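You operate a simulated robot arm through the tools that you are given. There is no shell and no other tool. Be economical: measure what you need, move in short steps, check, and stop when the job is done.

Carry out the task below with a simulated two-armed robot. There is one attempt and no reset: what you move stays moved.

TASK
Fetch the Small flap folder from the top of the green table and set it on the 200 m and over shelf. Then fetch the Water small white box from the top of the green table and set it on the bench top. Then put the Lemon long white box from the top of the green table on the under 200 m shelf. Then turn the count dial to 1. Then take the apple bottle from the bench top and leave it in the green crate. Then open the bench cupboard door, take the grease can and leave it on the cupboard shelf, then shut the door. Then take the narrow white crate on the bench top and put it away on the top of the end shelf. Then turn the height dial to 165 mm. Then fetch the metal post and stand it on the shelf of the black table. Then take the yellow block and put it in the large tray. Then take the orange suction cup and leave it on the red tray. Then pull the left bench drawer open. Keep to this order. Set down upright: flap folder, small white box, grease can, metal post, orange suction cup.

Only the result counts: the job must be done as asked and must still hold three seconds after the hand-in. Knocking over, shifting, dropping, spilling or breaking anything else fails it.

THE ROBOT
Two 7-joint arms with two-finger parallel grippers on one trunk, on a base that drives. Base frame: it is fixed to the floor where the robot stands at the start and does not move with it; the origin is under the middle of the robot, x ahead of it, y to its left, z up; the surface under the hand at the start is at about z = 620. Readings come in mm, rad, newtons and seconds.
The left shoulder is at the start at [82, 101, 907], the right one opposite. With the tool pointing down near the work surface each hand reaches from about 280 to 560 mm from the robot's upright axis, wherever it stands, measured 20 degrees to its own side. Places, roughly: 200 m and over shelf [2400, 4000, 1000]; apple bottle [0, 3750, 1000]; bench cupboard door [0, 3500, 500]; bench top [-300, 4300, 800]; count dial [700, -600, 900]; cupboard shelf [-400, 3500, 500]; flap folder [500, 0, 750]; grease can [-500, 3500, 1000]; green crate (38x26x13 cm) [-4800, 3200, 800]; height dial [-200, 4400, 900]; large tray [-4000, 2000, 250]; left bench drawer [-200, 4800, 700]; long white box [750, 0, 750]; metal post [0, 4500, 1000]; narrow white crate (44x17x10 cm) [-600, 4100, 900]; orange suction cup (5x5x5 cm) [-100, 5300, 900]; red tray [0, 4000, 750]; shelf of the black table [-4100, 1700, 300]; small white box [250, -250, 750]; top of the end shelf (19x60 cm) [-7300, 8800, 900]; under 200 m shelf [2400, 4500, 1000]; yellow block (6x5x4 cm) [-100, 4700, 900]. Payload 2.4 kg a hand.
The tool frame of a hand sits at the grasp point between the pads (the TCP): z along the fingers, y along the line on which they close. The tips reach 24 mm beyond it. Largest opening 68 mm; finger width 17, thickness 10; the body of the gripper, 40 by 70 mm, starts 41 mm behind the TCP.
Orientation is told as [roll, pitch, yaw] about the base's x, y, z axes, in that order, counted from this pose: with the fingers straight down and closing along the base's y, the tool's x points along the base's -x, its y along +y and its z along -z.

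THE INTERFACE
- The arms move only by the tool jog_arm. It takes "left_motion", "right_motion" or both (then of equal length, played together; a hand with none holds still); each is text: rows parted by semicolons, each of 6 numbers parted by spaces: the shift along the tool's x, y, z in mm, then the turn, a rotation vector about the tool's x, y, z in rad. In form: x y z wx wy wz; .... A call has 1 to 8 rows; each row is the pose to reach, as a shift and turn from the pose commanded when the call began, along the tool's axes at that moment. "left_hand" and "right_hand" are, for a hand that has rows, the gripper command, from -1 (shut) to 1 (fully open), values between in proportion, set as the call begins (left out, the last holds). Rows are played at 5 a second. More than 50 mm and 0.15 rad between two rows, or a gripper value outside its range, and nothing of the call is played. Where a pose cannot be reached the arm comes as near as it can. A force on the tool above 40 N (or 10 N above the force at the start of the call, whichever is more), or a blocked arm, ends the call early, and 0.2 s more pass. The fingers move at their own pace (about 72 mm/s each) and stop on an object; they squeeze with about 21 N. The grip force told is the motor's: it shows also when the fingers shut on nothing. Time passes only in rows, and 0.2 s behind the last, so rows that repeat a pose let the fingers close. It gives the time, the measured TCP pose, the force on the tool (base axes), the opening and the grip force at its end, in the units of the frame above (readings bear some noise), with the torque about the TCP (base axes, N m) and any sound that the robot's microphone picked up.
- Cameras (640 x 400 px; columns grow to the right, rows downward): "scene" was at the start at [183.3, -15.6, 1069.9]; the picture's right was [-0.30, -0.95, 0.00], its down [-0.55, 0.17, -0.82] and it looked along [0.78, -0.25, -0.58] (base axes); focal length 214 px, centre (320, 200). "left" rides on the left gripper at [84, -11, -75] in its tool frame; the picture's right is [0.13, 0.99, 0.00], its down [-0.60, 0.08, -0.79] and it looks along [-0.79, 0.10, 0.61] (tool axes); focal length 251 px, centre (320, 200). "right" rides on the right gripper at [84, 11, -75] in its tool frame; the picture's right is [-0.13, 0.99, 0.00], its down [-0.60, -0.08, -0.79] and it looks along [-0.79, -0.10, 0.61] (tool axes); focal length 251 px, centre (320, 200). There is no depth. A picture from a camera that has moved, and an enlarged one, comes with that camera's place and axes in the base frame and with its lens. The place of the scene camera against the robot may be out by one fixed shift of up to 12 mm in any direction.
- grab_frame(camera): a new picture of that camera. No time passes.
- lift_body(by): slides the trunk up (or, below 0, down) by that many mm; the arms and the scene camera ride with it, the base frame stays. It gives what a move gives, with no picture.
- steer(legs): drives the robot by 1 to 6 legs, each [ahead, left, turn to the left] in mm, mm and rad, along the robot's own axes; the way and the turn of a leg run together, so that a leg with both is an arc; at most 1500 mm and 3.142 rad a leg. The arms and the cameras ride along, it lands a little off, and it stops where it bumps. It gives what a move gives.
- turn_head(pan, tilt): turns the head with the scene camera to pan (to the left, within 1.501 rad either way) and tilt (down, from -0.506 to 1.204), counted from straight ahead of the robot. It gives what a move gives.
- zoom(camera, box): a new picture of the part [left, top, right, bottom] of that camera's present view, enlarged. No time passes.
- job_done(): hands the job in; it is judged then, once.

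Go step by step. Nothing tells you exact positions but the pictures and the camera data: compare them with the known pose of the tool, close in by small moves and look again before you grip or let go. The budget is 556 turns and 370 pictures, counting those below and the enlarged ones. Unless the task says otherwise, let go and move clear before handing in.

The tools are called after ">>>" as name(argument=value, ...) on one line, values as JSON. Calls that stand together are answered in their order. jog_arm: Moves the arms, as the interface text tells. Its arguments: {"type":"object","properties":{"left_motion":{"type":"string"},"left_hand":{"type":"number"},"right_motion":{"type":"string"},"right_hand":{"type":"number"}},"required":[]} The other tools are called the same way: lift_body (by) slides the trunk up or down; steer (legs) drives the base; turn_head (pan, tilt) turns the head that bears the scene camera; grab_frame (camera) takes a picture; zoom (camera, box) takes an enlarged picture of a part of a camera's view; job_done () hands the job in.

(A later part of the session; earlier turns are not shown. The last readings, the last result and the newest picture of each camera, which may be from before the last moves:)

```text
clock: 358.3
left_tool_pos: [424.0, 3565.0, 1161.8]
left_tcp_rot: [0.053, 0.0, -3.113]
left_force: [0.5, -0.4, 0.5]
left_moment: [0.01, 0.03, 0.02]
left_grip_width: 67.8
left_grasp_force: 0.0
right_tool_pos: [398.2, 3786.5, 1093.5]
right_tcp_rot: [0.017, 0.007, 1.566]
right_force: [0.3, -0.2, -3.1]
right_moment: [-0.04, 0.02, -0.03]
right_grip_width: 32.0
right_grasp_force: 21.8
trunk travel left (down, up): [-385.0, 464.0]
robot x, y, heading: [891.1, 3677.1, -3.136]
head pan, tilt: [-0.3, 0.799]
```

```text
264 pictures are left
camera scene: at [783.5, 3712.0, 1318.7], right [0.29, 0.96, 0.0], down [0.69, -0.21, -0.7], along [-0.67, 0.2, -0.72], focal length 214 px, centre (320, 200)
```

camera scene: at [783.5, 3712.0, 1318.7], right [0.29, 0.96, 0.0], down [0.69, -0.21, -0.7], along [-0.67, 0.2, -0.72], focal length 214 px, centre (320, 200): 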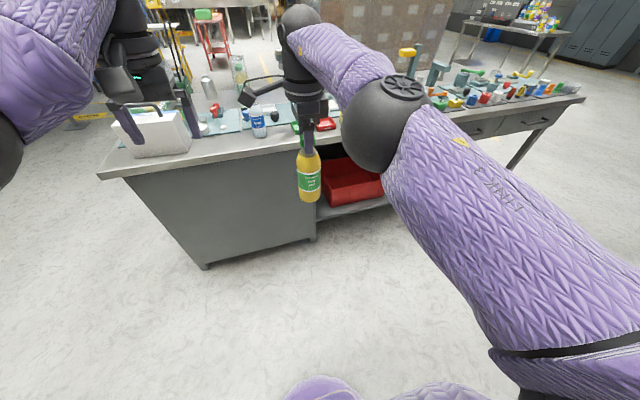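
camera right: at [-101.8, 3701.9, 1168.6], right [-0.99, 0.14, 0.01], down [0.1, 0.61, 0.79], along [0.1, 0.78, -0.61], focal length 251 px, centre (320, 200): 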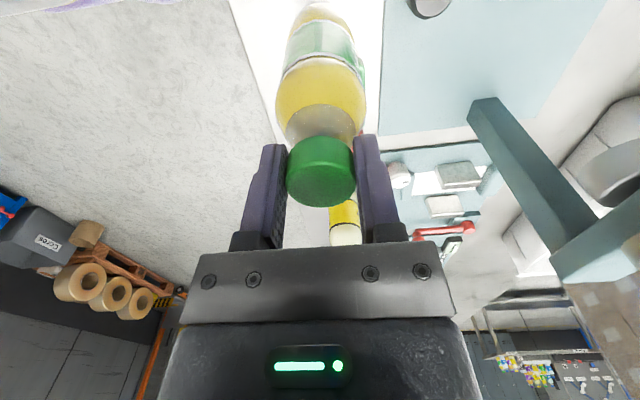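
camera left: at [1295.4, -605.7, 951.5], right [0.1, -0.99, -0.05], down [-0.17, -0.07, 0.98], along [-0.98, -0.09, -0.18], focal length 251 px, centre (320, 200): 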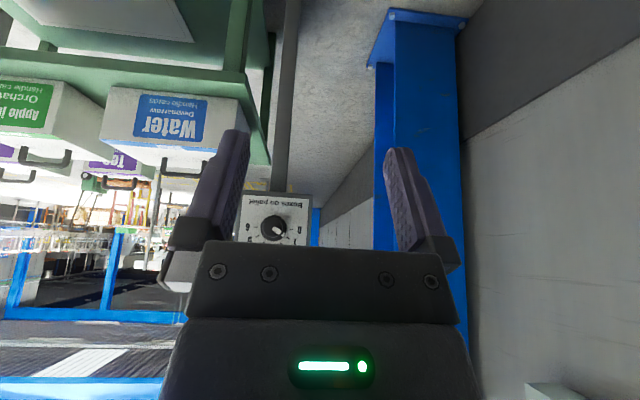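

The bottle is held securely. I'll go round the bench's south end and look west for the green crate.

>>> steer(legs=[[0, 1150, 0]])

>>> turn_head(pan=0.0, tilt=0.2)

>>> grab_frame(camera="scene")

>>> zoom(camera="scene", box=[240, 100, 440, 240])

```text
clock: 364.3
left_tool_pos: [432.1, 2389.8, 1161.9]
left_tcp_rot: [0.054, 0.0, -3.115]
left_force: [0.3, 0.0, -0.5]
left_moment: [-0.03, -0.01, 0.03]
left_grip_width: 68.0
left_grasp_force: 0.2
right_tool_pos: [404.9, 2611.1, 1093.2]
right_tcp_rot: [0.015, 0.007, 1.564]
right_force: [0.1, -0.4, -2.5]
right_moment: [0.02, 0.03, 0.01]
right_grip_width: 32.6
right_grasp_force: 21.0
trunk travel left (down, up): [-385.0, 464.0]
robot x, y, heading: [900.2, 2501.7, -3.134]
head pan, tilt: [-0.3, 0.799]
```

```text
clock: 365.3
left_tool_pos: [431.0, 2390.4, 1162.8]
left_tcp_rot: [0.053, 0.001, -3.114]
left_force: [1.2, 0.0, -0.5]
left_moment: [-0.01, 0.06, -0.01]
left_grip_width: 67.9
left_grasp_force: 0.0
right_tool_pos: [405.2, 2611.2, 1092.2]
right_tcp_rot: [0.016, 0.004, 1.563]
right_force: [-0.5, 0.0, -2.3]
right_moment: [0.0, -0.04, -0.01]
right_grip_width: 32.2
right_grasp_force: 21.1
trunk travel left (down, up): [-385.0, 464.0]
robot x, y, heading: [899.6, 2501.7, -3.138]
head pan, tilt: [0.0, 0.201]
```

```text
263 pictures are left
camera scene: at [775.3, 2512.1, 1372.2], right [-0.01, 1.0, 0.0], down [0.2, 0.0, -0.98], along [-0.98, -0.01, -0.2], focal length 214 px, centre (320, 200)
```

scene: 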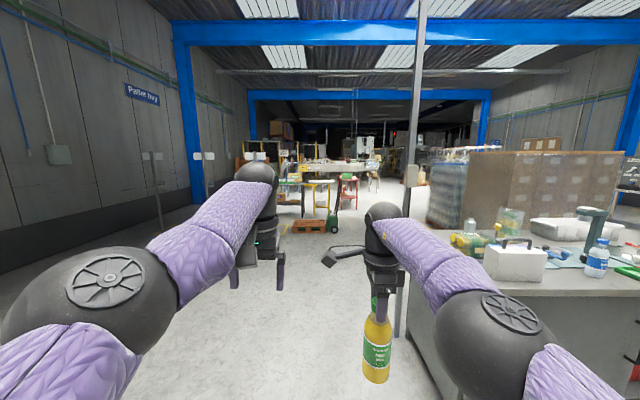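

```text
2.86 times, centred on (340, 170) of scene
camera zoom: at [775.3, 2512.1, 1372.2], right [-0.01, 1.0, 0.0], down [0.2, 0.0, -0.98], along [-0.98, -0.01, -0.2], focal length 613 px, centre (263, 286)
```

zoom: 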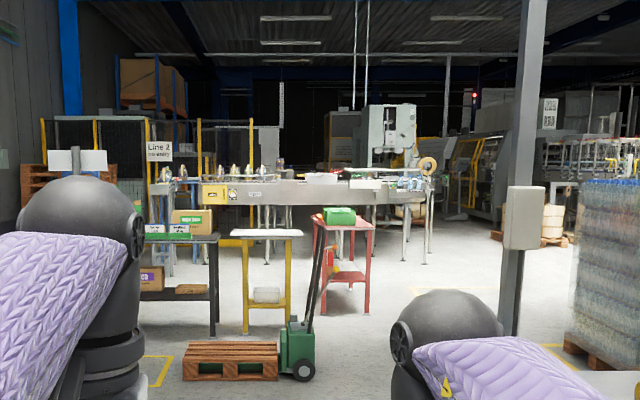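

The green crate stands on the red stand in the distance, around [-4800, 3140, 890]. I'll go west past the bench, then north of the pallet jack.

>>> steer(legs=[[0, 80, 0], [1450, 0, 0], [900, 0, 0], [0, -1000, 0]])

>>> grab_frame(camera="scene")

```text
clock: 382.4
left_tool_pos: [-1969.5, 3272.8, 1162.3]
left_tcp_rot: [0.052, -0.001, -3.084]
left_force: [0.4, 0.5, -0.3]
left_moment: [0.01, -0.02, 0.01]
left_grip_width: 67.7
left_grasp_force: 0.2
right_tool_pos: [-2003.3, 3493.7, 1091.8]
right_tcp_rot: [0.015, 0.004, 1.596]
right_force: [-0.2, -0.7, -3.5]
right_moment: [-0.03, 0.0, -0.01]
right_grip_width: 31.8
right_grasp_force: 20.4
trunk travel left (down, up): [-385.0, 464.0]
robot x, y, heading: [-1509.9, 3401.9, -3.107]
head pan, tilt: [0.0, 0.201]
```

```text
261 pictures are left
camera scene: at [-1630.3, 3405.4, 1372.3], right [-0.04, 1.0, 0.0], down [0.2, 0.01, -0.98], along [-0.98, -0.04, -0.2], focal length 214 px, centre (320, 200)
```

scene: 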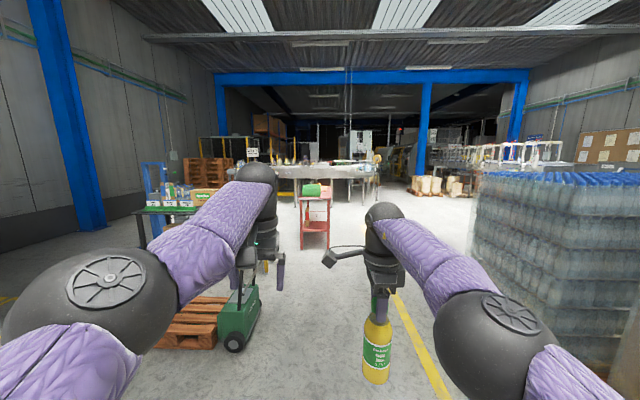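

Path north of the jack is clear. Driving on to the red stand.

>>> steer(legs=[[0, 0, -0.034], [1200, 0, 0], [1200, 0, 0]])

>>> turn_head(pan=0.2, tilt=0.4)

>>> grab_frame(camera="scene")

```text
clock: 394.6
left_tool_pos: [-4374.0, 3252.8, 1162.2]
left_tcp_rot: [0.052, 0.001, -3.102]
left_force: [-0.3, 0.2, -0.7]
left_moment: [-0.02, 0.0, 0.04]
left_grip_width: 67.8
left_grasp_force: 0.0
right_tool_pos: [-4404.3, 3473.0, 1093.4]
right_tcp_rot: [0.015, 0.005, 1.577]
right_force: [-0.3, -0.2, -3.3]
right_moment: [-0.02, -0.03, 0.03]
right_grip_width: 32.0
right_grasp_force: 21.3
trunk travel left (down, up): [-385.0, 464.0]
robot x, y, heading: [-3913.1, 3368.2, -3.123]
head pan, tilt: [0.0, 0.201]
```

```text
clock: 395.3
left_tool_pos: [-4374.7, 3252.4, 1161.9]
left_tcp_rot: [0.052, 0.001, -3.104]
left_force: [-0.5, -0.4, 1.1]
left_moment: [0.0, 0.0, -0.05]
left_grip_width: 67.9
left_grasp_force: 0.1
right_tool_pos: [-4403.4, 3472.3, 1093.2]
right_tcp_rot: [0.016, 0.006, 1.578]
right_force: [-0.3, 0.7, -2.8]
right_moment: [-0.02, -0.02, 0.02]
right_grip_width: 32.3
right_grasp_force: 21.3
trunk travel left (down, up): [-385.0, 464.0]
robot x, y, heading: [-3907.5, 3367.2, -3.121]
head pan, tilt: [0.201, 0.4]
```

```text
260 pictures are left
camera scene: at [-4029.5, 3360.2, 1353.8], right [-0.22, 0.98, 0.0], down [0.38, 0.08, -0.92], along [-0.9, -0.2, -0.39], focal length 214 px, centre (320, 200)
```

scene: 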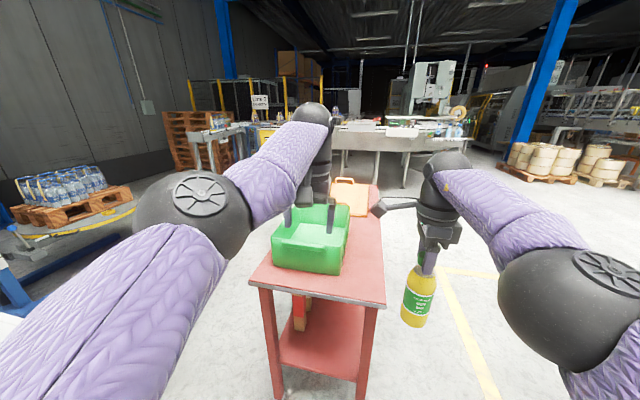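

The crate sits on the red stand, centre near [-4860, 3155], rim about z 890. I'll raise a bit, strafe left and move in over it.

>>> lift_body(by=60)

>>> steer(legs=[[0, 325, -0.02], [400, 0, 0]])

>>> turn_head(pan=-0.2, tilt=0.75)

>>> grab_frame(camera="scene")

>>> grab_frame(camera="right")

```text
clock: 396.1
left_tool_pos: [-4374.2, 3253.2, 1206.8]
left_tcp_rot: [0.051, -0.015, -3.097]
left_force: [-9.4, 3.3, -8.9]
left_moment: [-0.38, 0.2, 0.49]
left_grip_width: 67.9
left_grasp_force: 0.0
right_tool_pos: [-4400.8, 3473.6, 1143.4]
right_tcp_rot: [0.029, 0.007, 1.578]
right_force: [0.0, -0.1, -3.4]
right_moment: [-0.05, -0.01, -0.01]
right_grip_width: 32.0
right_grasp_force: 21.0
trunk travel left (down, up): [-429.0, 421.0]
robot x, y, heading: [-3910.3, 3371.2, -3.121]
head pan, tilt: [0.201, 0.4]
stopped: the force on the tool passed its limit at 47 N (the readings are from after the stop); the commanded pose is now the measured one
```

```text
clock: 400.3
left_tool_pos: [-4773.4, 2931.7, 1207.1]
left_tcp_rot: [0.052, -0.012, -3.111]
left_force: [-27.3, 9.6, -17.4]
left_moment: [-0.99, -0.45, 1.33]
left_grip_width: 68.0
left_grasp_force: 0.1
right_tool_pos: [-4798.9, 3150.4, 1142.1]
right_tcp_rot: [0.028, 0.005, 1.567]
right_force: [0.7, 0.2, -2.5]
right_moment: [0.0, 0.02, 0.01]
right_grip_width: 32.0
right_grasp_force: 21.1
trunk travel left (down, up): [-429.0, 421.0]
robot x, y, heading: [-4308.0, 3044.5, -3.128]
head pan, tilt: [0.201, 0.4]
```

```text
clock: 401.2
left_tool_pos: [-4772.3, 2931.5, 1207.2]
left_tcp_rot: [0.052, -0.014, -3.107]
left_force: [-16.3, 7.2, -11.4]
left_moment: [-0.66, -0.11, 0.86]
left_grip_width: 68.1
left_grasp_force: 0.1
right_tool_pos: [-4797.2, 3150.7, 1143.2]
right_tcp_rot: [0.027, 0.005, 1.568]
right_force: [0.5, -0.8, -2.3]
right_moment: [0.02, 0.01, 0.0]
right_grip_width: 31.7
right_grasp_force: 20.9
trunk travel left (down, up): [-429.0, 421.0]
robot x, y, heading: [-4304.1, 3043.3, -3.134]
head pan, tilt: [-0.201, 0.75]
```

```text
259 pictures are left
camera scene: at [-4412.4, 3069.9, 1366.8], right [0.19, 0.98, 0.0], down [0.67, -0.13, -0.73], along [-0.72, 0.14, -0.68], focal length 214 px, centre (320, 200)
```

scene: 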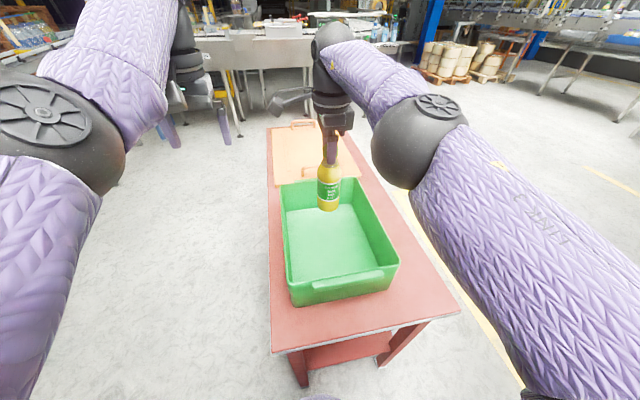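

```text
258 pictures are left
camera right: at [-4807.5, 3066.3, 1218.1], right [-0.99, 0.13, 0.03], down [0.1, 0.61, 0.79], along [0.09, 0.78, -0.62], focal length 251 px, centre (320, 200)
```

right: 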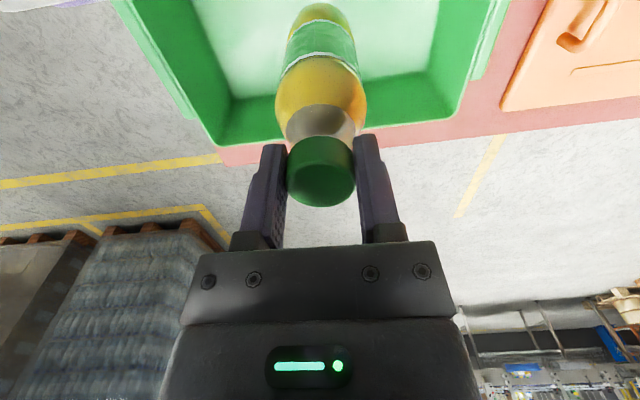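

The bottle hangs over the crate, which spans x −5031…−4645, y 3045…3315. I'll relax the left arm (it's straining) and lower the bottle.

>>> jog_arm(left_motion="0 0 20 0 0 0; 0 0 50 0 0 0; 0 0 90 0 0 0; 0 0 120 0 0 0", right_motion="-10 0 40 0 0 0; -20 0 80 0 0 0; -22 0 120 0 0 0; -22 0 150 0 0 0")

>>> grab_frame(camera="scene")

```text
clock: 402.2
left_tool_pos: [-4797.3, 2927.6, 1086.6]
left_tcp_rot: [0.053, -0.009, -3.108]
left_force: [0.3, 0.2, 0.3]
left_moment: [0.01, -0.04, 0.03]
left_grip_width: 68.0
left_grasp_force: 0.0
left hand out of reach, approached as far as the arm can: row 1, 2, 3, 4
right_tool_pos: [-4800.1, 3173.0, 993.8]
right_tcp_rot: [0.029, 0.005, 1.567]
right_force: [-0.2, 0.6, -3.2]
right_moment: [-0.04, -0.02, -0.03]
right_grip_width: 32.2
right_grasp_force: 20.4
trunk travel left (down, up): [-429.0, 421.0]
robot x, y, heading: [-4309.6, 3042.0, -3.13]
head pan, tilt: [-0.201, 0.75]
```

```text
257 pictures are left
camera scene: at [-4412.7, 3069.9, 1366.7], right [0.19, 0.98, 0.0], down [0.67, -0.13, -0.73], along [-0.72, 0.14, -0.68], focal length 214 px, centre (320, 200)
```

scene: 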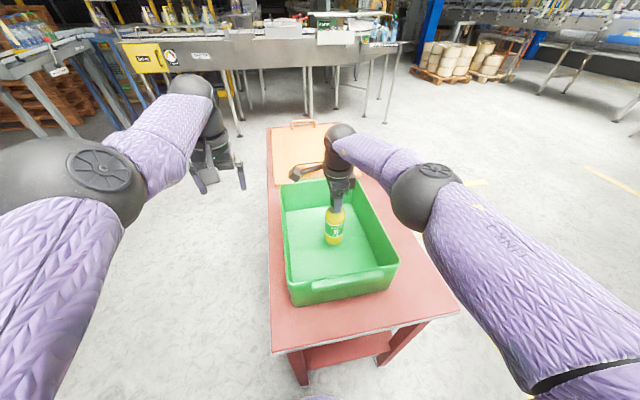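

>>> jog_arm(right_motion="0 0 12 0 0 0; 0 0 25 0 0 0; 0 0 35 0 0 0")

>>> zoom(camera="scene", box=[250, 110, 430, 310])

```text
clock: 402.9
left_tool_pos: [-4797.0, 2926.8, 1088.2]
left_tcp_rot: [0.051, -0.012, -3.108]
left_force: [-0.6, 0.4, -0.4]
left_moment: [0.03, -0.04, 0.0]
left_grip_width: 68.3
left_grasp_force: 0.1
right_tool_pos: [-4803.6, 3172.1, 969.2]
right_tcp_rot: [0.045, 0.007, 1.569]
right_force: [-3.7, -0.4, 21.2]
right_moment: [-0.21, 0.14, -0.02]
right_grip_width: 34.9
right_grasp_force: 20.4
right hand out of reach, approached as far as the arm can: row 3
trunk travel left (down, up): [-429.0, 421.0]
robot x, y, heading: [-4306.7, 3044.2, -3.132]
head pan, tilt: [-0.201, 0.75]
stopped in row 3 (right hand): the force on the tool passed its limit at 46 N (the readings are from after the stop); the commanded pose is now the measured one
```

```text
2.00 times, centred on (340, 210) of scene
camera zoom: at [-4411.9, 3069.8, 1367.0], right [0.19, 0.98, 0.0], down [0.67, -0.13, -0.73], along [-0.72, 0.14, -0.68], focal length 429 px, centre (280, 180)
```

zoom: 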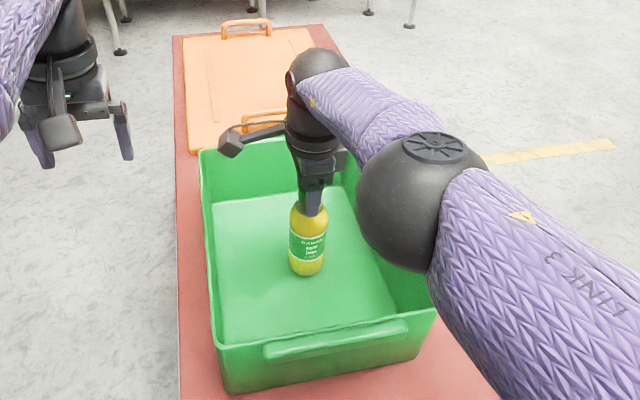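

Contact with the crate floor. Easing, then releasing and rising.

>>> jog_arm(right_motion="0 0 -2 0 0 0; 0 0 -2 0 0 0")

>>> jog_arm(right_motion="0 0 0 0 0 0; 0 0 0 0 0 0; 0 0 0 0 0 0; 0 0 0 0 0 0; 0 0 -15 0 0 0; 0 0 -50 0 0 0; 0 0 -90 0 0 0; 0 0 -130 0 0 0", right_hand=1)

>>> zoom(camera="scene", box=[250, 110, 430, 310])

```text
clock: 403.5
left_tool_pos: [-4796.5, 2927.1, 1087.7]
left_tcp_rot: [0.051, -0.012, -3.108]
left_force: [-0.2, -0.4, 0.6]
left_moment: [0.01, -0.03, 0.02]
left_grip_width: 68.0
left_grasp_force: 0.0
right_tool_pos: [-4802.7, 3172.1, 970.9]
right_tcp_rot: [0.041, 0.005, 1.567]
right_force: [-4.4, -0.5, 17.1]
right_moment: [0.03, 0.42, 0.02]
right_grip_width: 34.6
right_grasp_force: 21.4
trunk travel left (down, up): [-429.0, 421.0]
robot x, y, heading: [-4309.5, 3044.8, -3.134]
head pan, tilt: [-0.201, 0.75]
```

```text
clock: 405.3
left_tool_pos: [-4796.8, 2927.1, 1088.5]
left_tcp_rot: [0.052, -0.011, -3.11]
left_force: [-0.5, -0.1, 0.0]
left_moment: [0.01, -0.02, -0.01]
left_grip_width: 68.1
left_grasp_force: 0.0
right_tool_pos: [-4804.7, 3174.1, 1103.7]
right_tcp_rot: [0.037, 0.004, 1.567]
right_force: [0.6, -0.2, -0.9]
right_moment: [0.02, -0.02, 0.0]
right_grip_width: 67.7
right_grasp_force: 0.0
right hand out of reach, approached as far as the arm can: row 6, 7, 8
trunk travel left (down, up): [-429.0, 421.0]
robot x, y, heading: [-4312.0, 3048.2, -3.133]
head pan, tilt: [-0.201, 0.75]
```

```text
2.00 times, centred on (340, 210) of scene
camera zoom: at [-4411.9, 3069.9, 1366.8], right [0.19, 0.98, 0.0], down [0.67, -0.13, -0.73], along [-0.72, 0.14, -0.68], focal length 429 px, centre (280, 180)
```

zoom: 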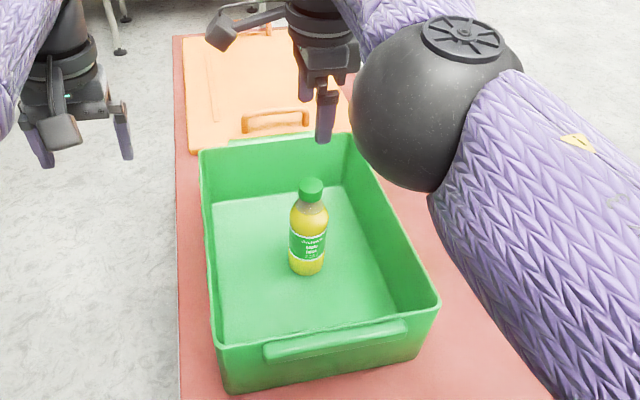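

The apple bottle stands in the green crate. Next is the cupboard door on the bench's east side; I'll drive back the same way.

>>> steer(legs=[[-400, 0, 0], [0, -340, -0.008], [-1200, 0, 0], [-1200, 0, 0]])

```text
clock: 421.1
left_tool_pos: [-1966.8, 3294.4, 1087.2]
left_tcp_rot: [0.051, -0.01, -3.121]
left_force: [0.7, -0.4, 0.3]
left_moment: [0.02, -0.01, -0.01]
left_grip_width: 68.2
left_grasp_force: 0.1
right_tool_pos: [-1971.6, 3540.7, 1102.5]
right_tcp_rot: [0.038, 0.006, 1.558]
right_force: [0.0, 0.4, -0.9]
right_moment: [0.02, 0.0, -0.02]
right_grip_width: 67.9
right_grasp_force: 0.1
trunk travel left (down, up): [-429.0, 421.0]
robot x, y, heading: [-1474.8, 3405.4, 3.142]
head pan, tilt: [-0.201, 0.75]
```

>>> steer(legs=[[0, 985, 0], [-1200, 0, 0], [-1200, 0, 0], [0, -800, 0]])

>>> turn_head(pan=-0.4, tilt=0.5)

>>> grab_frame(camera="scene")

```text
clock: 441.7
left_tool_pos: [450.3, 3117.6, 1087.3]
left_tcp_rot: [0.051, -0.011, -3.097]
left_force: [-0.3, -0.2, -0.3]
left_moment: [-0.03, -0.03, 0.03]
left_grip_width: 68.2
left_grasp_force: 0.2
right_tool_pos: [441.2, 3363.1, 1102.5]
right_tcp_rot: [0.036, 0.004, 1.578]
right_force: [0.4, -0.8, 0.5]
right_moment: [0.02, 0.01, 0.0]
right_grip_width: 68.1
right_grasp_force: 0.1
trunk travel left (down, up): [-429.0, 421.0]
robot x, y, heading: [937.5, 3240.8, -3.125]
head pan, tilt: [-0.201, 0.75]
```

```text
clock: 442.5
left_tool_pos: [450.7, 3116.8, 1087.9]
left_tcp_rot: [0.051, -0.009, -3.098]
left_force: [-0.4, -0.9, 0.9]
left_moment: [0.02, 0.02, 0.04]
left_grip_width: 68.1
left_grasp_force: 0.0
right_tool_pos: [440.4, 3363.2, 1102.2]
right_tcp_rot: [0.038, 0.003, 1.578]
right_force: [0.0, 0.0, -0.7]
right_moment: [0.01, -0.04, 0.0]
right_grip_width: 68.2
right_grasp_force: 0.1
trunk travel left (down, up): [-429.0, 421.0]
robot x, y, heading: [940.9, 3235.9, -3.13]
head pan, tilt: [-0.4, 0.499]
```

```text
254 pictures are left
camera scene: at [831.9, 3282.5, 1388.7], right [0.37, 0.93, 0.0], down [0.45, -0.18, -0.88], along [-0.81, 0.33, -0.48], focal length 214 px, centre (320, 200)
```

scene: 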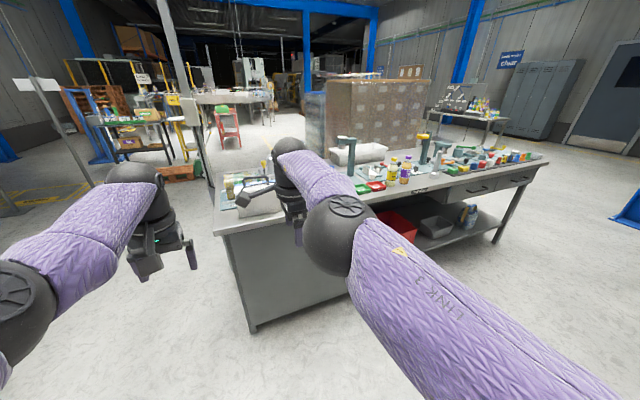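

I'll lower the trunk and move to the north of the door, then look at the door and its handle.

>>> lift_body(by=-330)

>>> steer(legs=[[-150, -780, -0.015]])

>>> turn_head(pan=0.3, tilt=0.4)

>>> grab_frame(camera="scene")

```text
clock: 445.8
left_tool_pos: [436.7, 3117.4, 656.7]
left_tcp_rot: [0.058, 0.214, -3.096]
left_force: [0.1, 0.6, 0.2]
left_moment: [0.0, 0.05, 0.01]
left_grip_width: 67.9
left_grasp_force: 0.1
right_tool_pos: [421.4, 3362.1, 669.9]
right_tcp_rot: [-0.186, 0.005, 1.578]
right_force: [-0.2, 0.7, 1.0]
right_moment: [-0.01, 0.01, -0.02]
right_grip_width: 68.0
right_grasp_force: 0.1
trunk travel left (down, up): [-99.0, 751.0]
robot x, y, heading: [939.0, 3236.3, -3.119]
head pan, tilt: [-0.4, 0.499]
```

```text
clock: 450.0
left_tool_pos: [575.8, 3906.5, 656.2]
left_tcp_rot: [0.056, 0.212, -3.109]
left_force: [-0.1, 0.3, -0.4]
left_moment: [-0.01, -0.01, 0.02]
left_grip_width: 68.1
left_grasp_force: 0.0
right_tool_pos: [564.3, 4153.0, 669.4]
right_tcp_rot: [-0.186, 0.004, 1.564]
right_force: [0.5, 0.2, 0.6]
right_moment: [-0.02, -0.03, -0.01]
right_grip_width: 68.1
right_grasp_force: 0.1
trunk travel left (down, up): [-99.0, 751.0]
robot x, y, heading: [1080.0, 4022.4, -3.132]
head pan, tilt: [-0.4, 0.499]
```

```text
clock: 451.1
left_tool_pos: [575.6, 3906.5, 656.4]
left_tcp_rot: [0.058, 0.212, -3.109]
left_force: [-0.3, -0.9, -0.1]
left_moment: [0.0, -0.01, 0.01]
left_grip_width: 68.1
left_grasp_force: 0.1
right_tool_pos: [563.2, 4153.0, 669.7]
right_tcp_rot: [-0.187, 0.002, 1.563]
right_force: [-0.2, -0.4, 0.1]
right_moment: [-0.01, 0.03, 0.03]
right_grip_width: 68.1
right_grasp_force: 0.1
trunk travel left (down, up): [-99.0, 751.0]
robot x, y, heading: [1081.5, 4017.4, -3.136]
head pan, tilt: [0.3, 0.4]
```

```text
253 pictures are left
camera scene: at [893.3, 4003.9, 1062.2], right [-0.3, 0.95, 0.0], down [0.37, 0.12, -0.92], along [-0.88, -0.28, -0.39], focal length 214 px, centre (320, 200)
```

scene: 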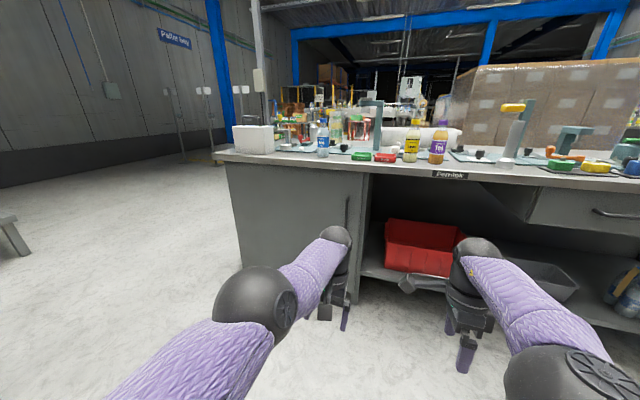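

The door handle is a vertical bar at about [25, 3855, 640]. I'll pitch the left hand to point forward.

>>> jog_arm(left_motion="0 0 0 0 -0.15 0; 0 0 0 0 -0.3 0; 0 0 0 0 -0.45 0; 0 0 0 0 -0.6 0; 0 0 0 0 -0.75 0; 0 0 0 0 -0.9 0; 0 0 0 0 -1.05 0; 0 0 0 0 -1.2 0")

>>> jog_arm(left_motion="0 0 0 0 -0.15 0; 0 0 0 0 -0.3 0; 0 0 0 0 -0.45 0; 0 0 0 0 -0.58 0")

>>> grab_frame(camera="scene")

>>> grab_frame(camera="left")

```text
clock: 452.9
left_tool_pos: [441.4, 3930.9, 598.0]
left_tcp_rot: [0.103, -0.988, 3.074]
left_force: [-0.3, -0.6, -0.4]
left_moment: [0.03, -0.01, -0.02]
left_grip_width: 68.2
left_grasp_force: 0.0
left hand out of reach, approached as far as the arm can: row 1, 2, 3, 4, 5, 6, 7, 8
right_tool_pos: [564.0, 4152.5, 668.1]
right_tcp_rot: [-0.188, 0.003, 1.564]
right_force: [-0.9, 0.3, -0.1]
right_moment: [0.0, 0.01, 0.05]
right_grip_width: 68.0
right_grasp_force: 0.0
trunk travel left (down, up): [-99.0, 751.0]
robot x, y, heading: [1081.5, 4022.7, -3.133]
head pan, tilt: [0.3, 0.4]
```

```text
clock: 453.9
left_tool_pos: [459.4, 3915.1, 608.7]
left_tcp_rot: [1.541, -1.513, 1.621]
left_force: [-0.6, -0.1, -0.4]
left_moment: [0.0, -0.02, 0.01]
left_grip_width: 67.8
left_grasp_force: 0.0
left hand out of reach, approached as far as the arm can: row 2, 3, 4
right_tool_pos: [563.8, 4152.2, 669.3]
right_tcp_rot: [-0.186, 0.003, 1.564]
right_force: [0.2, 0.7, -0.1]
right_moment: [0.0, 0.01, 0.01]
right_grip_width: 68.0
right_grasp_force: 0.0
trunk travel left (down, up): [-99.0, 751.0]
robot x, y, heading: [1077.1, 4018.5, -3.133]
head pan, tilt: [0.3, 0.4]
```

```text
252 pictures are left
camera scene: at [893.3, 4004.0, 1062.2], right [-0.3, 0.95, 0.0], down [0.37, 0.12, -0.92], along [-0.88, -0.28, -0.39], focal length 214 px, centre (320, 200)
```

scene: 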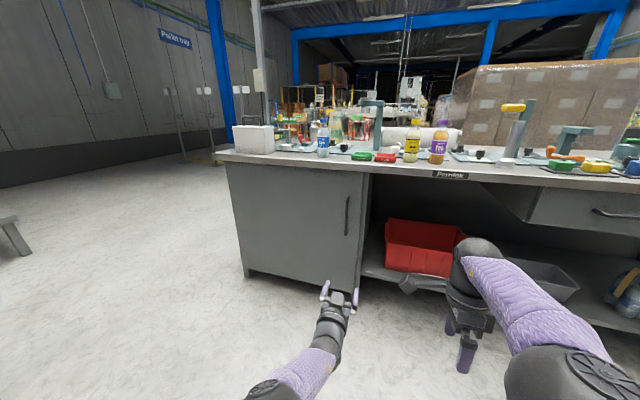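

```text
251 pictures are left
camera left: at [534.4, 3922.7, 524.6], right [0.02, -1.0, -0.07], down [0.79, -0.03, 0.61], along [-0.61, -0.07, 0.79], focal length 251 px, centre (320, 200)
```

left: 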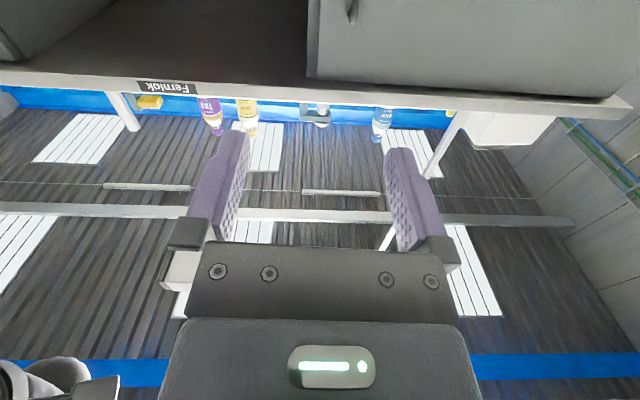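

Left hand is pointing forward but stretched. I'll draw it back, raise and line it up with the handle.

>>> jog_arm(left_motion="-12 20 -35 0 0 0; -25 40 -70 0 0 0; -35 55 -100 0 0 0")

>>> zoom(camera="scene", box=[220, 140, 420, 320])

>>> grab_frame(camera="left")

```text
clock: 454.7
left_tool_pos: [561.6, 3864.1, 644.7]
left_tcp_rot: [1.436, -1.511, 1.727]
left_force: [-0.4, 0.3, -0.2]
left_moment: [0.02, -0.06, 0.01]
left_grip_width: 68.2
left_grasp_force: 0.0
left hand out of reach, approached as far as the arm can: row 1
right_tool_pos: [564.3, 4152.7, 669.5]
right_tcp_rot: [-0.183, 0.004, 1.563]
right_force: [-0.2, 0.5, 0.1]
right_moment: [0.02, -0.01, 0.02]
right_grip_width: 68.1
right_grasp_force: 0.2
trunk travel left (down, up): [-99.0, 751.0]
robot x, y, heading: [1078.9, 4017.7, -3.139]
head pan, tilt: [0.3, 0.4]
```

```text
2.22 times, centred on (320, 230) of scene
camera zoom: at [893.6, 4004.0, 1062.4], right [-0.3, 0.95, 0.0], down [0.37, 0.12, -0.92], along [-0.88, -0.28, -0.39], focal length 477 px, centre (320, 133)
```

zoom: 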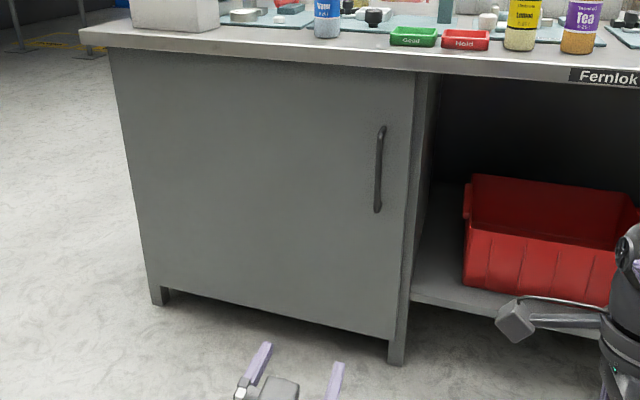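

```text
249 pictures are left
camera left: at [635.6, 3872.3, 561.4], right [0.02, -1.0, -0.07], down [0.79, -0.02, 0.61], along [-0.61, -0.07, 0.79], focal length 251 px, centre (320, 200)
```

left: 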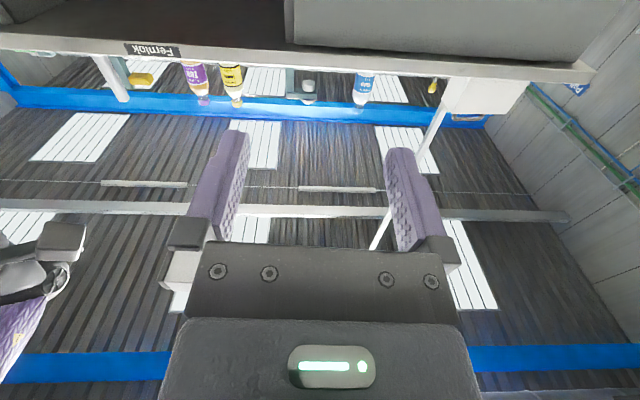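

The handle spans z 523–711 at y≈3860. I'll draw the right hand back for clearance, and drive nearer.

>>> jog_arm(right_motion="0 -30 0 0 0 0; 0 -60 -10 0 0 0; 0 -90 -20 0 0 0; 0 -120 -30 0 0 0")

>>> steer(legs=[[400, 0, 0]])

>>> grab_frame(camera="left")

>>> turn_head(pan=0.3, tilt=0.8)

>>> grab_frame(camera="scene")

```text
clock: 455.7
left_tool_pos: [559.5, 3866.7, 645.3]
left_tcp_rot: [1.491, -1.513, 1.67]
left_force: [-0.8, 0.7, 0.2]
left_moment: [0.01, 0.01, -0.01]
left_grip_width: 67.8
left_grasp_force: 0.0
right_tool_pos: [675.1, 4153.9, 721.4]
right_tcp_rot: [-0.186, -0.001, 1.56]
right_force: [1.6, -0.2, -0.3]
right_moment: [0.0, -0.01, -0.01]
right_grip_width: 68.0
right_grasp_force: 0.1
right hand out of reach, approached as far as the arm can: row 1, 2
trunk travel left (down, up): [-99.0, 751.0]
robot x, y, heading: [1080.8, 4023.9, -3.135]
head pan, tilt: [0.3, 0.4]
```

```text
clock: 458.2
left_tool_pos: [158.5, 3867.1, 646.2]
left_tcp_rot: [1.496, -1.514, 1.662]
left_force: [0.0, -0.4, 0.2]
left_moment: [-0.03, 0.03, 0.01]
left_grip_width: 67.9
left_grasp_force: 0.0
right_tool_pos: [274.6, 4152.6, 721.6]
right_tcp_rot: [-0.187, 0.004, 1.56]
right_force: [-0.3, -0.4, -0.3]
right_moment: [-0.02, 0.01, -0.02]
right_grip_width: 67.8
right_grasp_force: 0.1
trunk travel left (down, up): [-99.0, 751.0]
robot x, y, heading: [679.3, 4020.0, -3.138]
head pan, tilt: [0.3, 0.4]
```

```text
248 pictures are left
camera left: at [233.1, 3874.0, 562.3], right [0.02, -1.0, -0.07], down [0.79, -0.03, 0.61], along [-0.61, -0.07, 0.79], focal length 251 px, centre (320, 200)
```

left: 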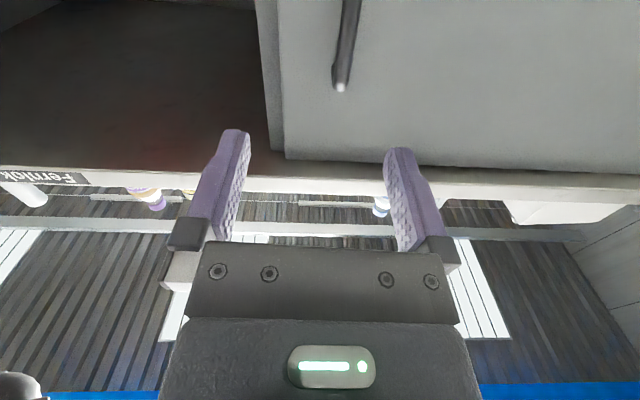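

```text
clock: 459.1
left_tool_pos: [156.8, 3867.2, 645.6]
left_tcp_rot: [1.494, -1.517, 1.662]
left_force: [0.0, -0.1, 0.1]
left_moment: [0.0, -0.01, 0.01]
left_grip_width: 68.0
left_grasp_force: 0.1
right_tool_pos: [274.3, 4152.7, 719.1]
right_tcp_rot: [-0.186, 0.003, 1.559]
right_force: [0.2, -0.1, -0.1]
right_moment: [0.02, -0.01, -0.03]
right_grip_width: 68.2
right_grasp_force: 0.1
trunk travel left (down, up): [-99.0, 751.0]
robot x, y, heading: [681.1, 4019.5, -3.137]
head pan, tilt: [0.3, 0.799]
```

```text
247 pictures are left
camera scene: at [503.3, 4006.7, 1027.2], right [-0.3, 0.95, 0.0], down [0.68, 0.21, -0.7], along [-0.67, -0.21, -0.72], focal length 214 px, centre (320, 200)
```

scene: 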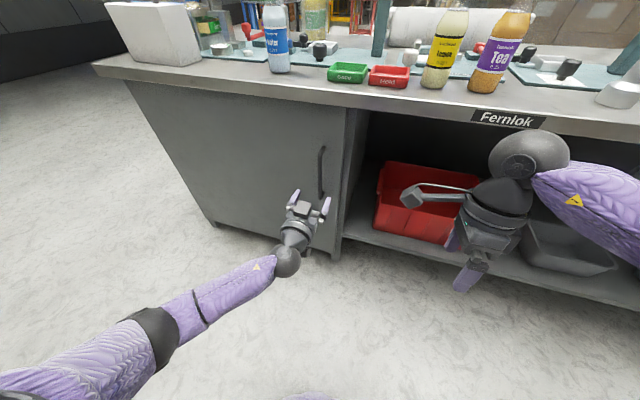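

The handle is really at x≈-12, y≈3842, top z≈690. I'll shift the hand left 25 mm and drive closer by 110 mm.

>>> jog_arm(left_motion="0 12 0 0 0 0; 0 25 0 0 0 0")

>>> steer(legs=[[105, 0, 0]])

>>> grab_frame(camera="left")

>>> zoom(camera="scene", box=[240, 120, 400, 260])

```text
clock: 459.7
left_tool_pos: [158.2, 3840.7, 648.2]
left_tcp_rot: [1.503, -1.515, 1.654]
left_force: [-0.1, -0.1, 0.2]
left_moment: [0.0, 0.01, -0.02]
left_grip_width: 67.9
left_grasp_force: 0.1
right_tool_pos: [273.8, 4152.2, 721.1]
right_tcp_rot: [-0.189, 0.005, 1.557]
right_force: [-1.2, -0.7, 0.0]
right_moment: [-0.05, -0.01, -0.02]
right_grip_width: 68.0
right_grasp_force: 0.2
trunk travel left (down, up): [-99.0, 751.0]
robot x, y, heading: [679.0, 4018.0, -3.139]
head pan, tilt: [0.3, 0.799]
```

```text
clock: 460.8
left_tool_pos: [52.7, 3839.8, 646.7]
left_tcp_rot: [1.495, -1.516, 1.663]
left_force: [0.2, -0.7, 0.5]
left_moment: [-0.03, -0.01, -0.03]
left_grip_width: 68.0
left_grasp_force: 0.0
right_tool_pos: [168.8, 4152.5, 721.2]
right_tcp_rot: [-0.187, 0.004, 1.564]
right_force: [0.0, -0.5, -0.7]
right_moment: [0.03, 0.04, -0.04]
right_grip_width: 67.9
right_grasp_force: 0.1
trunk travel left (down, up): [-99.0, 751.0]
robot x, y, heading: [572.2, 4021.0, -3.138]
head pan, tilt: [0.3, 0.799]
```

```text
246 pictures are left
camera left: at [127.8, 3847.0, 563.6], right [0.02, -1.0, -0.07], down [0.79, -0.03, 0.61], along [-0.61, -0.07, 0.79], focal length 251 px, centre (320, 200)
```

left: 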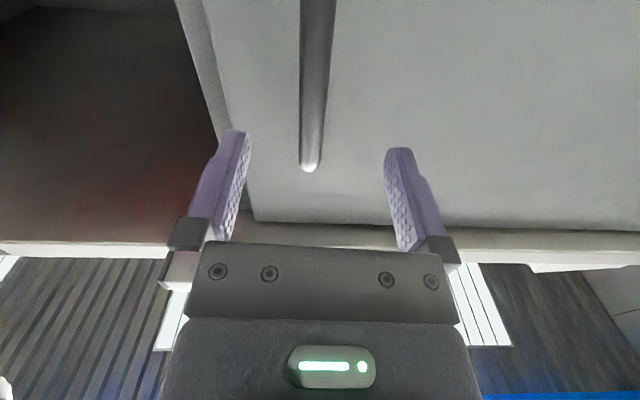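

```text
2.86 times, centred on (320, 190) of scene
camera zoom: at [397.9, 4006.0, 1027.2], right [-0.3, 0.95, 0.0], down [0.68, 0.21, -0.7], along [-0.67, -0.21, -0.72], focal length 613 px, centre (320, 229)
```

zoom: 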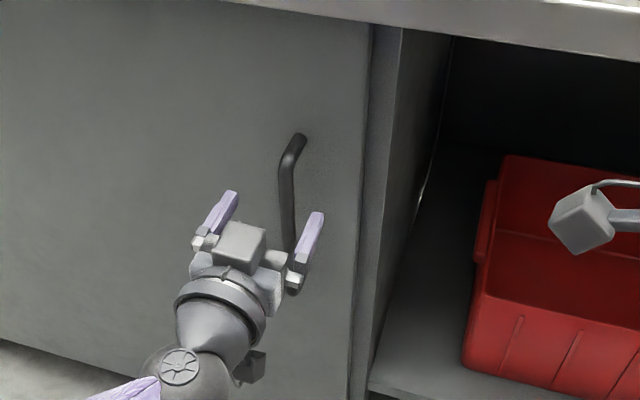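

The bar is at [12, 3843]; I'll advance 35 mm and close on it.

>>> jog_arm(left_motion="0 -3 18 0 0 0; 0 -3 35 0 0 0; 0 -3 35 0 0 0")

>>> grab_frame(camera="left")

>>> jog_arm(left_motion="0 0 0 0 0 0; 0 0 0 0 0 0; 0 0 0 0 0 0; 0 0 0 0 0 0; 0 0 0 0 0 0", left_hand=-1)

>>> grab_frame(camera="left")

```text
clock: 461.6
left_tool_pos: [17.5, 3841.8, 644.3]
left_tcp_rot: [1.489, -1.516, 1.671]
left_force: [-0.8, 0.0, 0.3]
left_moment: [0.01, -0.04, 0.01]
left_grip_width: 68.0
left_grasp_force: 0.0
right_tool_pos: [168.9, 4151.0, 720.0]
right_tcp_rot: [-0.186, 0.004, 1.561]
right_force: [0.1, 0.0, 0.0]
right_moment: [0.02, 0.01, 0.0]
right_grip_width: 68.3
right_grasp_force: 0.1
trunk travel left (down, up): [-99.0, 751.0]
robot x, y, heading: [573.5, 4019.6, -3.137]
head pan, tilt: [0.3, 0.799]
```

```text
244 pictures are left
camera left: at [92.2, 3849.8, 562.1], right [0.02, -1.0, -0.07], down [0.79, -0.03, 0.61], along [-0.61, -0.07, 0.79], focal length 251 px, centre (320, 200)
```

left: 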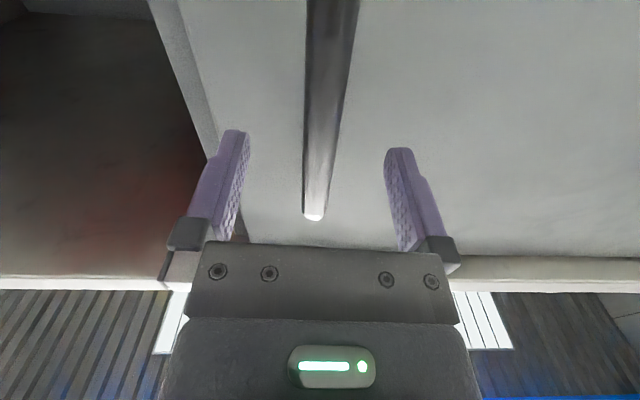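

```text
clock: 462.8
left_tool_pos: [16.6, 3844.0, 646.2]
left_tcp_rot: [1.486, -1.515, 1.671]
left_force: [1.0, 9.7, -1.9]
left_moment: [0.69, 0.0, -0.06]
left_grip_width: 14.5
left_grasp_force: 34.0
right_tool_pos: [169.7, 4152.2, 721.3]
right_tcp_rot: [-0.189, 0.002, 1.561]
right_force: [-0.7, -0.4, 1.0]
right_moment: [0.03, -0.04, 0.04]
right_grip_width: 68.4
right_grasp_force: 0.0
trunk travel left (down, up): [-99.0, 751.0]
robot x, y, heading: [570.1, 4018.5, -3.139]
head pan, tilt: [0.3, 0.799]
```

```text
243 pictures are left
camera left: at [92.3, 3850.9, 562.2], right [0.02, -1.0, -0.07], down [0.79, -0.03, 0.61], along [-0.61, -0.07, 0.79], focal length 251 px, centre (320, 200)
```

left: 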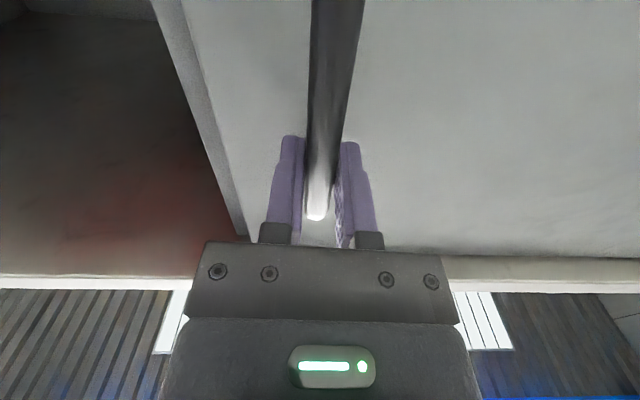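

The bar is gripped at 14.5 mm. I'll pull the door open by backing the base along the door's arc.

>>> steer(legs=[[-60, 5, 0], [-62, 14, 0]])

>>> grab_frame(camera="scene")

```text
clock: 464.4
left_tool_pos: [138.4, 3824.5, 646.4]
left_tcp_rot: [1.492, -1.514, 1.668]
left_force: [0.9, -0.5, -1.8]
left_moment: [0.61, 0.21, 0.06]
left_grip_width: 14.7
left_grasp_force: 34.1
right_tool_pos: [288.9, 4133.2, 719.9]
right_tcp_rot: [-0.187, 0.003, 1.563]
right_force: [-0.4, -0.5, -0.3]
right_moment: [-0.01, -0.02, 0.01]
right_grip_width: 68.0
right_grasp_force: 0.0
trunk travel left (down, up): [-99.0, 751.0]
robot x, y, heading: [693.8, 4000.9, -3.14]
head pan, tilt: [0.3, 0.799]
```

```text
242 pictures are left
camera scene: at [518.3, 3987.4, 1027.1], right [-0.3, 0.95, 0.0], down [0.68, 0.21, -0.7], along [-0.66, -0.21, -0.72], focal length 214 px, centre (320, 200)
```

scene: 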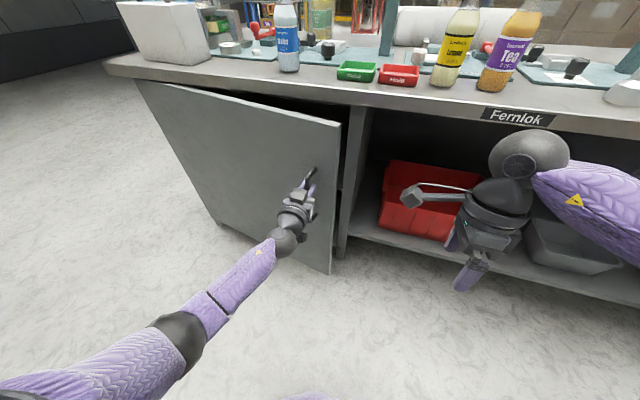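

The door follows well. Continuing along the arc.

>>> steer(legs=[[-60, 19, 0], [-58, 25, 0], [-54, 31, 0]])

>>> grab_frame(camera="scene")

>>> grab_frame(camera="left")

```text
clock: 466.5
left_tool_pos: [311.1, 3750.4, 646.1]
left_tcp_rot: [1.489, -1.515, 1.67]
left_force: [6.1, 8.3, -3.3]
left_moment: [0.6, 0.17, 0.0]
left_grip_width: 14.4
left_grasp_force: 34.2
right_tool_pos: [462.5, 4059.2, 720.3]
right_tcp_rot: [-0.186, 0.003, 1.563]
right_force: [0.2, 0.2, -0.2]
right_moment: [0.02, 0.0, -0.01]
right_grip_width: 68.2
right_grasp_force: 0.0
trunk travel left (down, up): [-99.0, 751.0]
robot x, y, heading: [870.0, 3928.4, -3.136]
head pan, tilt: [0.3, 0.799]
```

```text
241 pictures are left
camera scene: at [692.3, 3914.0, 1027.2], right [-0.3, 0.95, 0.0], down [0.68, 0.21, -0.7], along [-0.66, -0.21, -0.72], focal length 214 px, centre (320, 200)
```

scene: 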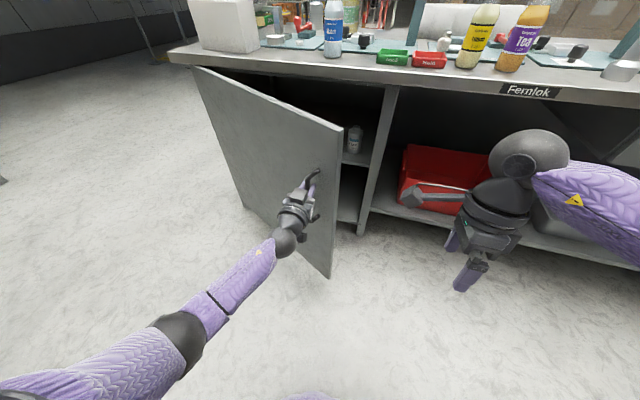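

```text
240 pictures are left
camera left: at [387.0, 3757.4, 562.2], right [0.02, -1.0, -0.07], down [0.79, -0.03, 0.61], along [-0.61, -0.07, 0.79], focal length 251 px, centre (320, 200)
```

left: 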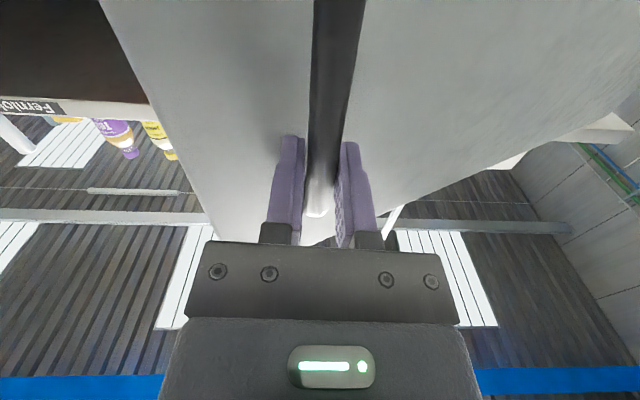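

The hinge fits at (-22, 3211) with radius 633. I'll go on along the arc to about 65° open.

>>> steer(legs=[[-74, 55, 0], [-68, 66, 0], [-57, 76, 0], [-45, 83, 0]])

>>> grab_frame(camera="scene")

>>> grab_frame(camera="left")

```text
clock: 468.2
left_tool_pos: [414.7, 3674.6, 645.1]
left_tcp_rot: [1.481, -1.521, 1.67]
left_force: [1.7, 0.8, 4.1]
left_moment: [0.72, -0.15, -0.09]
left_grip_width: 14.3
left_grasp_force: 34.5
right_tool_pos: [564.3, 3978.3, 721.0]
right_tcp_rot: [-0.188, 0.003, 1.562]
right_force: [0.0, -0.3, -0.5]
right_moment: [0.0, -0.05, -0.01]
right_grip_width: 67.8
right_grasp_force: 0.1
trunk travel left (down, up): [-99.0, 751.0]
robot x, y, heading: [968.3, 3843.7, -3.139]
head pan, tilt: [0.3, 0.799]
stopped in leg 2: the force on the tool passed its limit at 42 N (the readings are from after the stop); the commanded pose is now the measured one
```

```text
239 pictures are left
camera scene: at [794.2, 3833.4, 1027.3], right [-0.3, 0.95, 0.0], down [0.68, 0.21, -0.7], along [-0.67, -0.21, -0.72], focal length 214 px, centre (320, 200)
```

scene: 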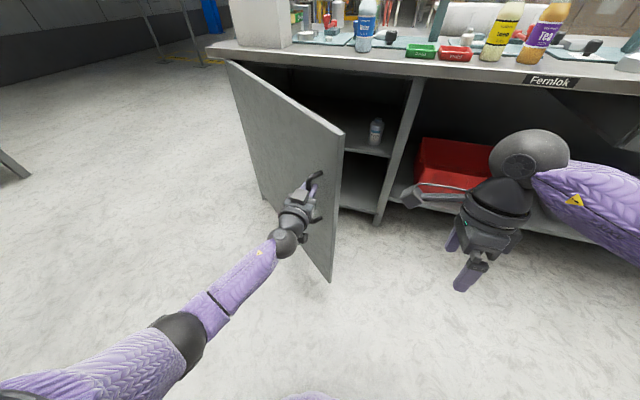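

```text
238 pictures are left
camera left: at [489.2, 3680.4, 562.3], right [0.01, -1.0, -0.08], down [0.79, -0.04, 0.61], along [-0.61, -0.07, 0.79], focal length 251 px, centre (320, 200)
```

left: 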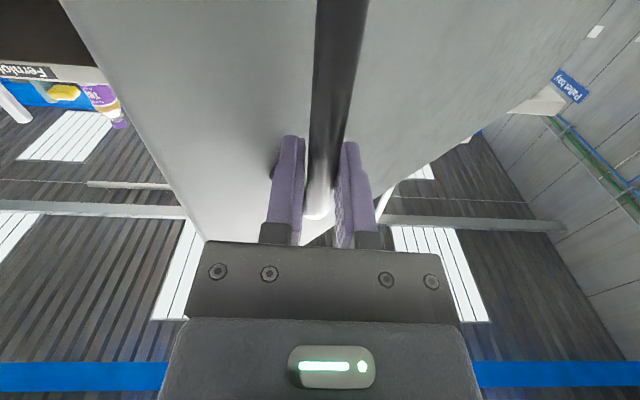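

>>> steer(legs=[[-38, 44, 0], [-39, 50, 0], [-34, 53, 0]])

>>> grab_frame(camera="scene")

```text
clock: 469.4
left_tool_pos: [455.3, 3634.0, 646.0]
left_tcp_rot: [1.476, -1.525, 1.664]
left_force: [2.4, 3.0, 6.7]
left_moment: [0.79, 0.03, -0.12]
left_grip_width: 14.6
left_grasp_force: 33.9
right_tool_pos: [604.5, 3934.5, 720.1]
right_tcp_rot: [-0.188, 0.003, 1.562]
right_force: [0.3, 0.5, 0.1]
right_moment: [0.04, 0.03, 0.0]
right_grip_width: 67.9
right_grasp_force: 0.0
trunk travel left (down, up): [-99.0, 751.0]
robot x, y, heading: [1014.3, 3804.6, -3.134]
head pan, tilt: [0.3, 0.799]
stopped in leg 2: the force on the tool passed its limit at 40 N (the readings are from after the stop); the commanded pose is now the measured one
```

```text
237 pictures are left
camera scene: at [834.4, 3789.1, 1027.3], right [-0.3, 0.95, 0.0], down [0.68, 0.21, -0.7], along [-0.67, -0.21, -0.72], focal length 214 px, centre (320, 200)
```

scene: 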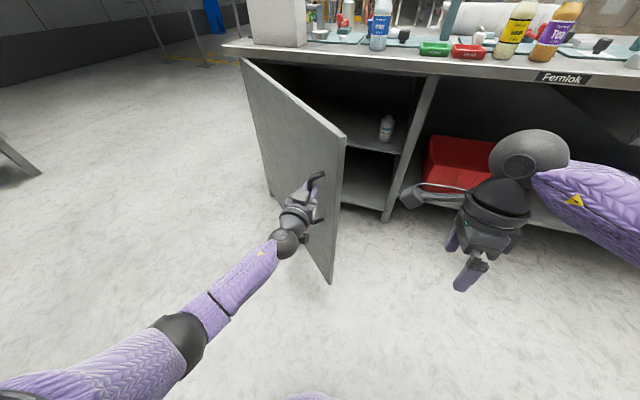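

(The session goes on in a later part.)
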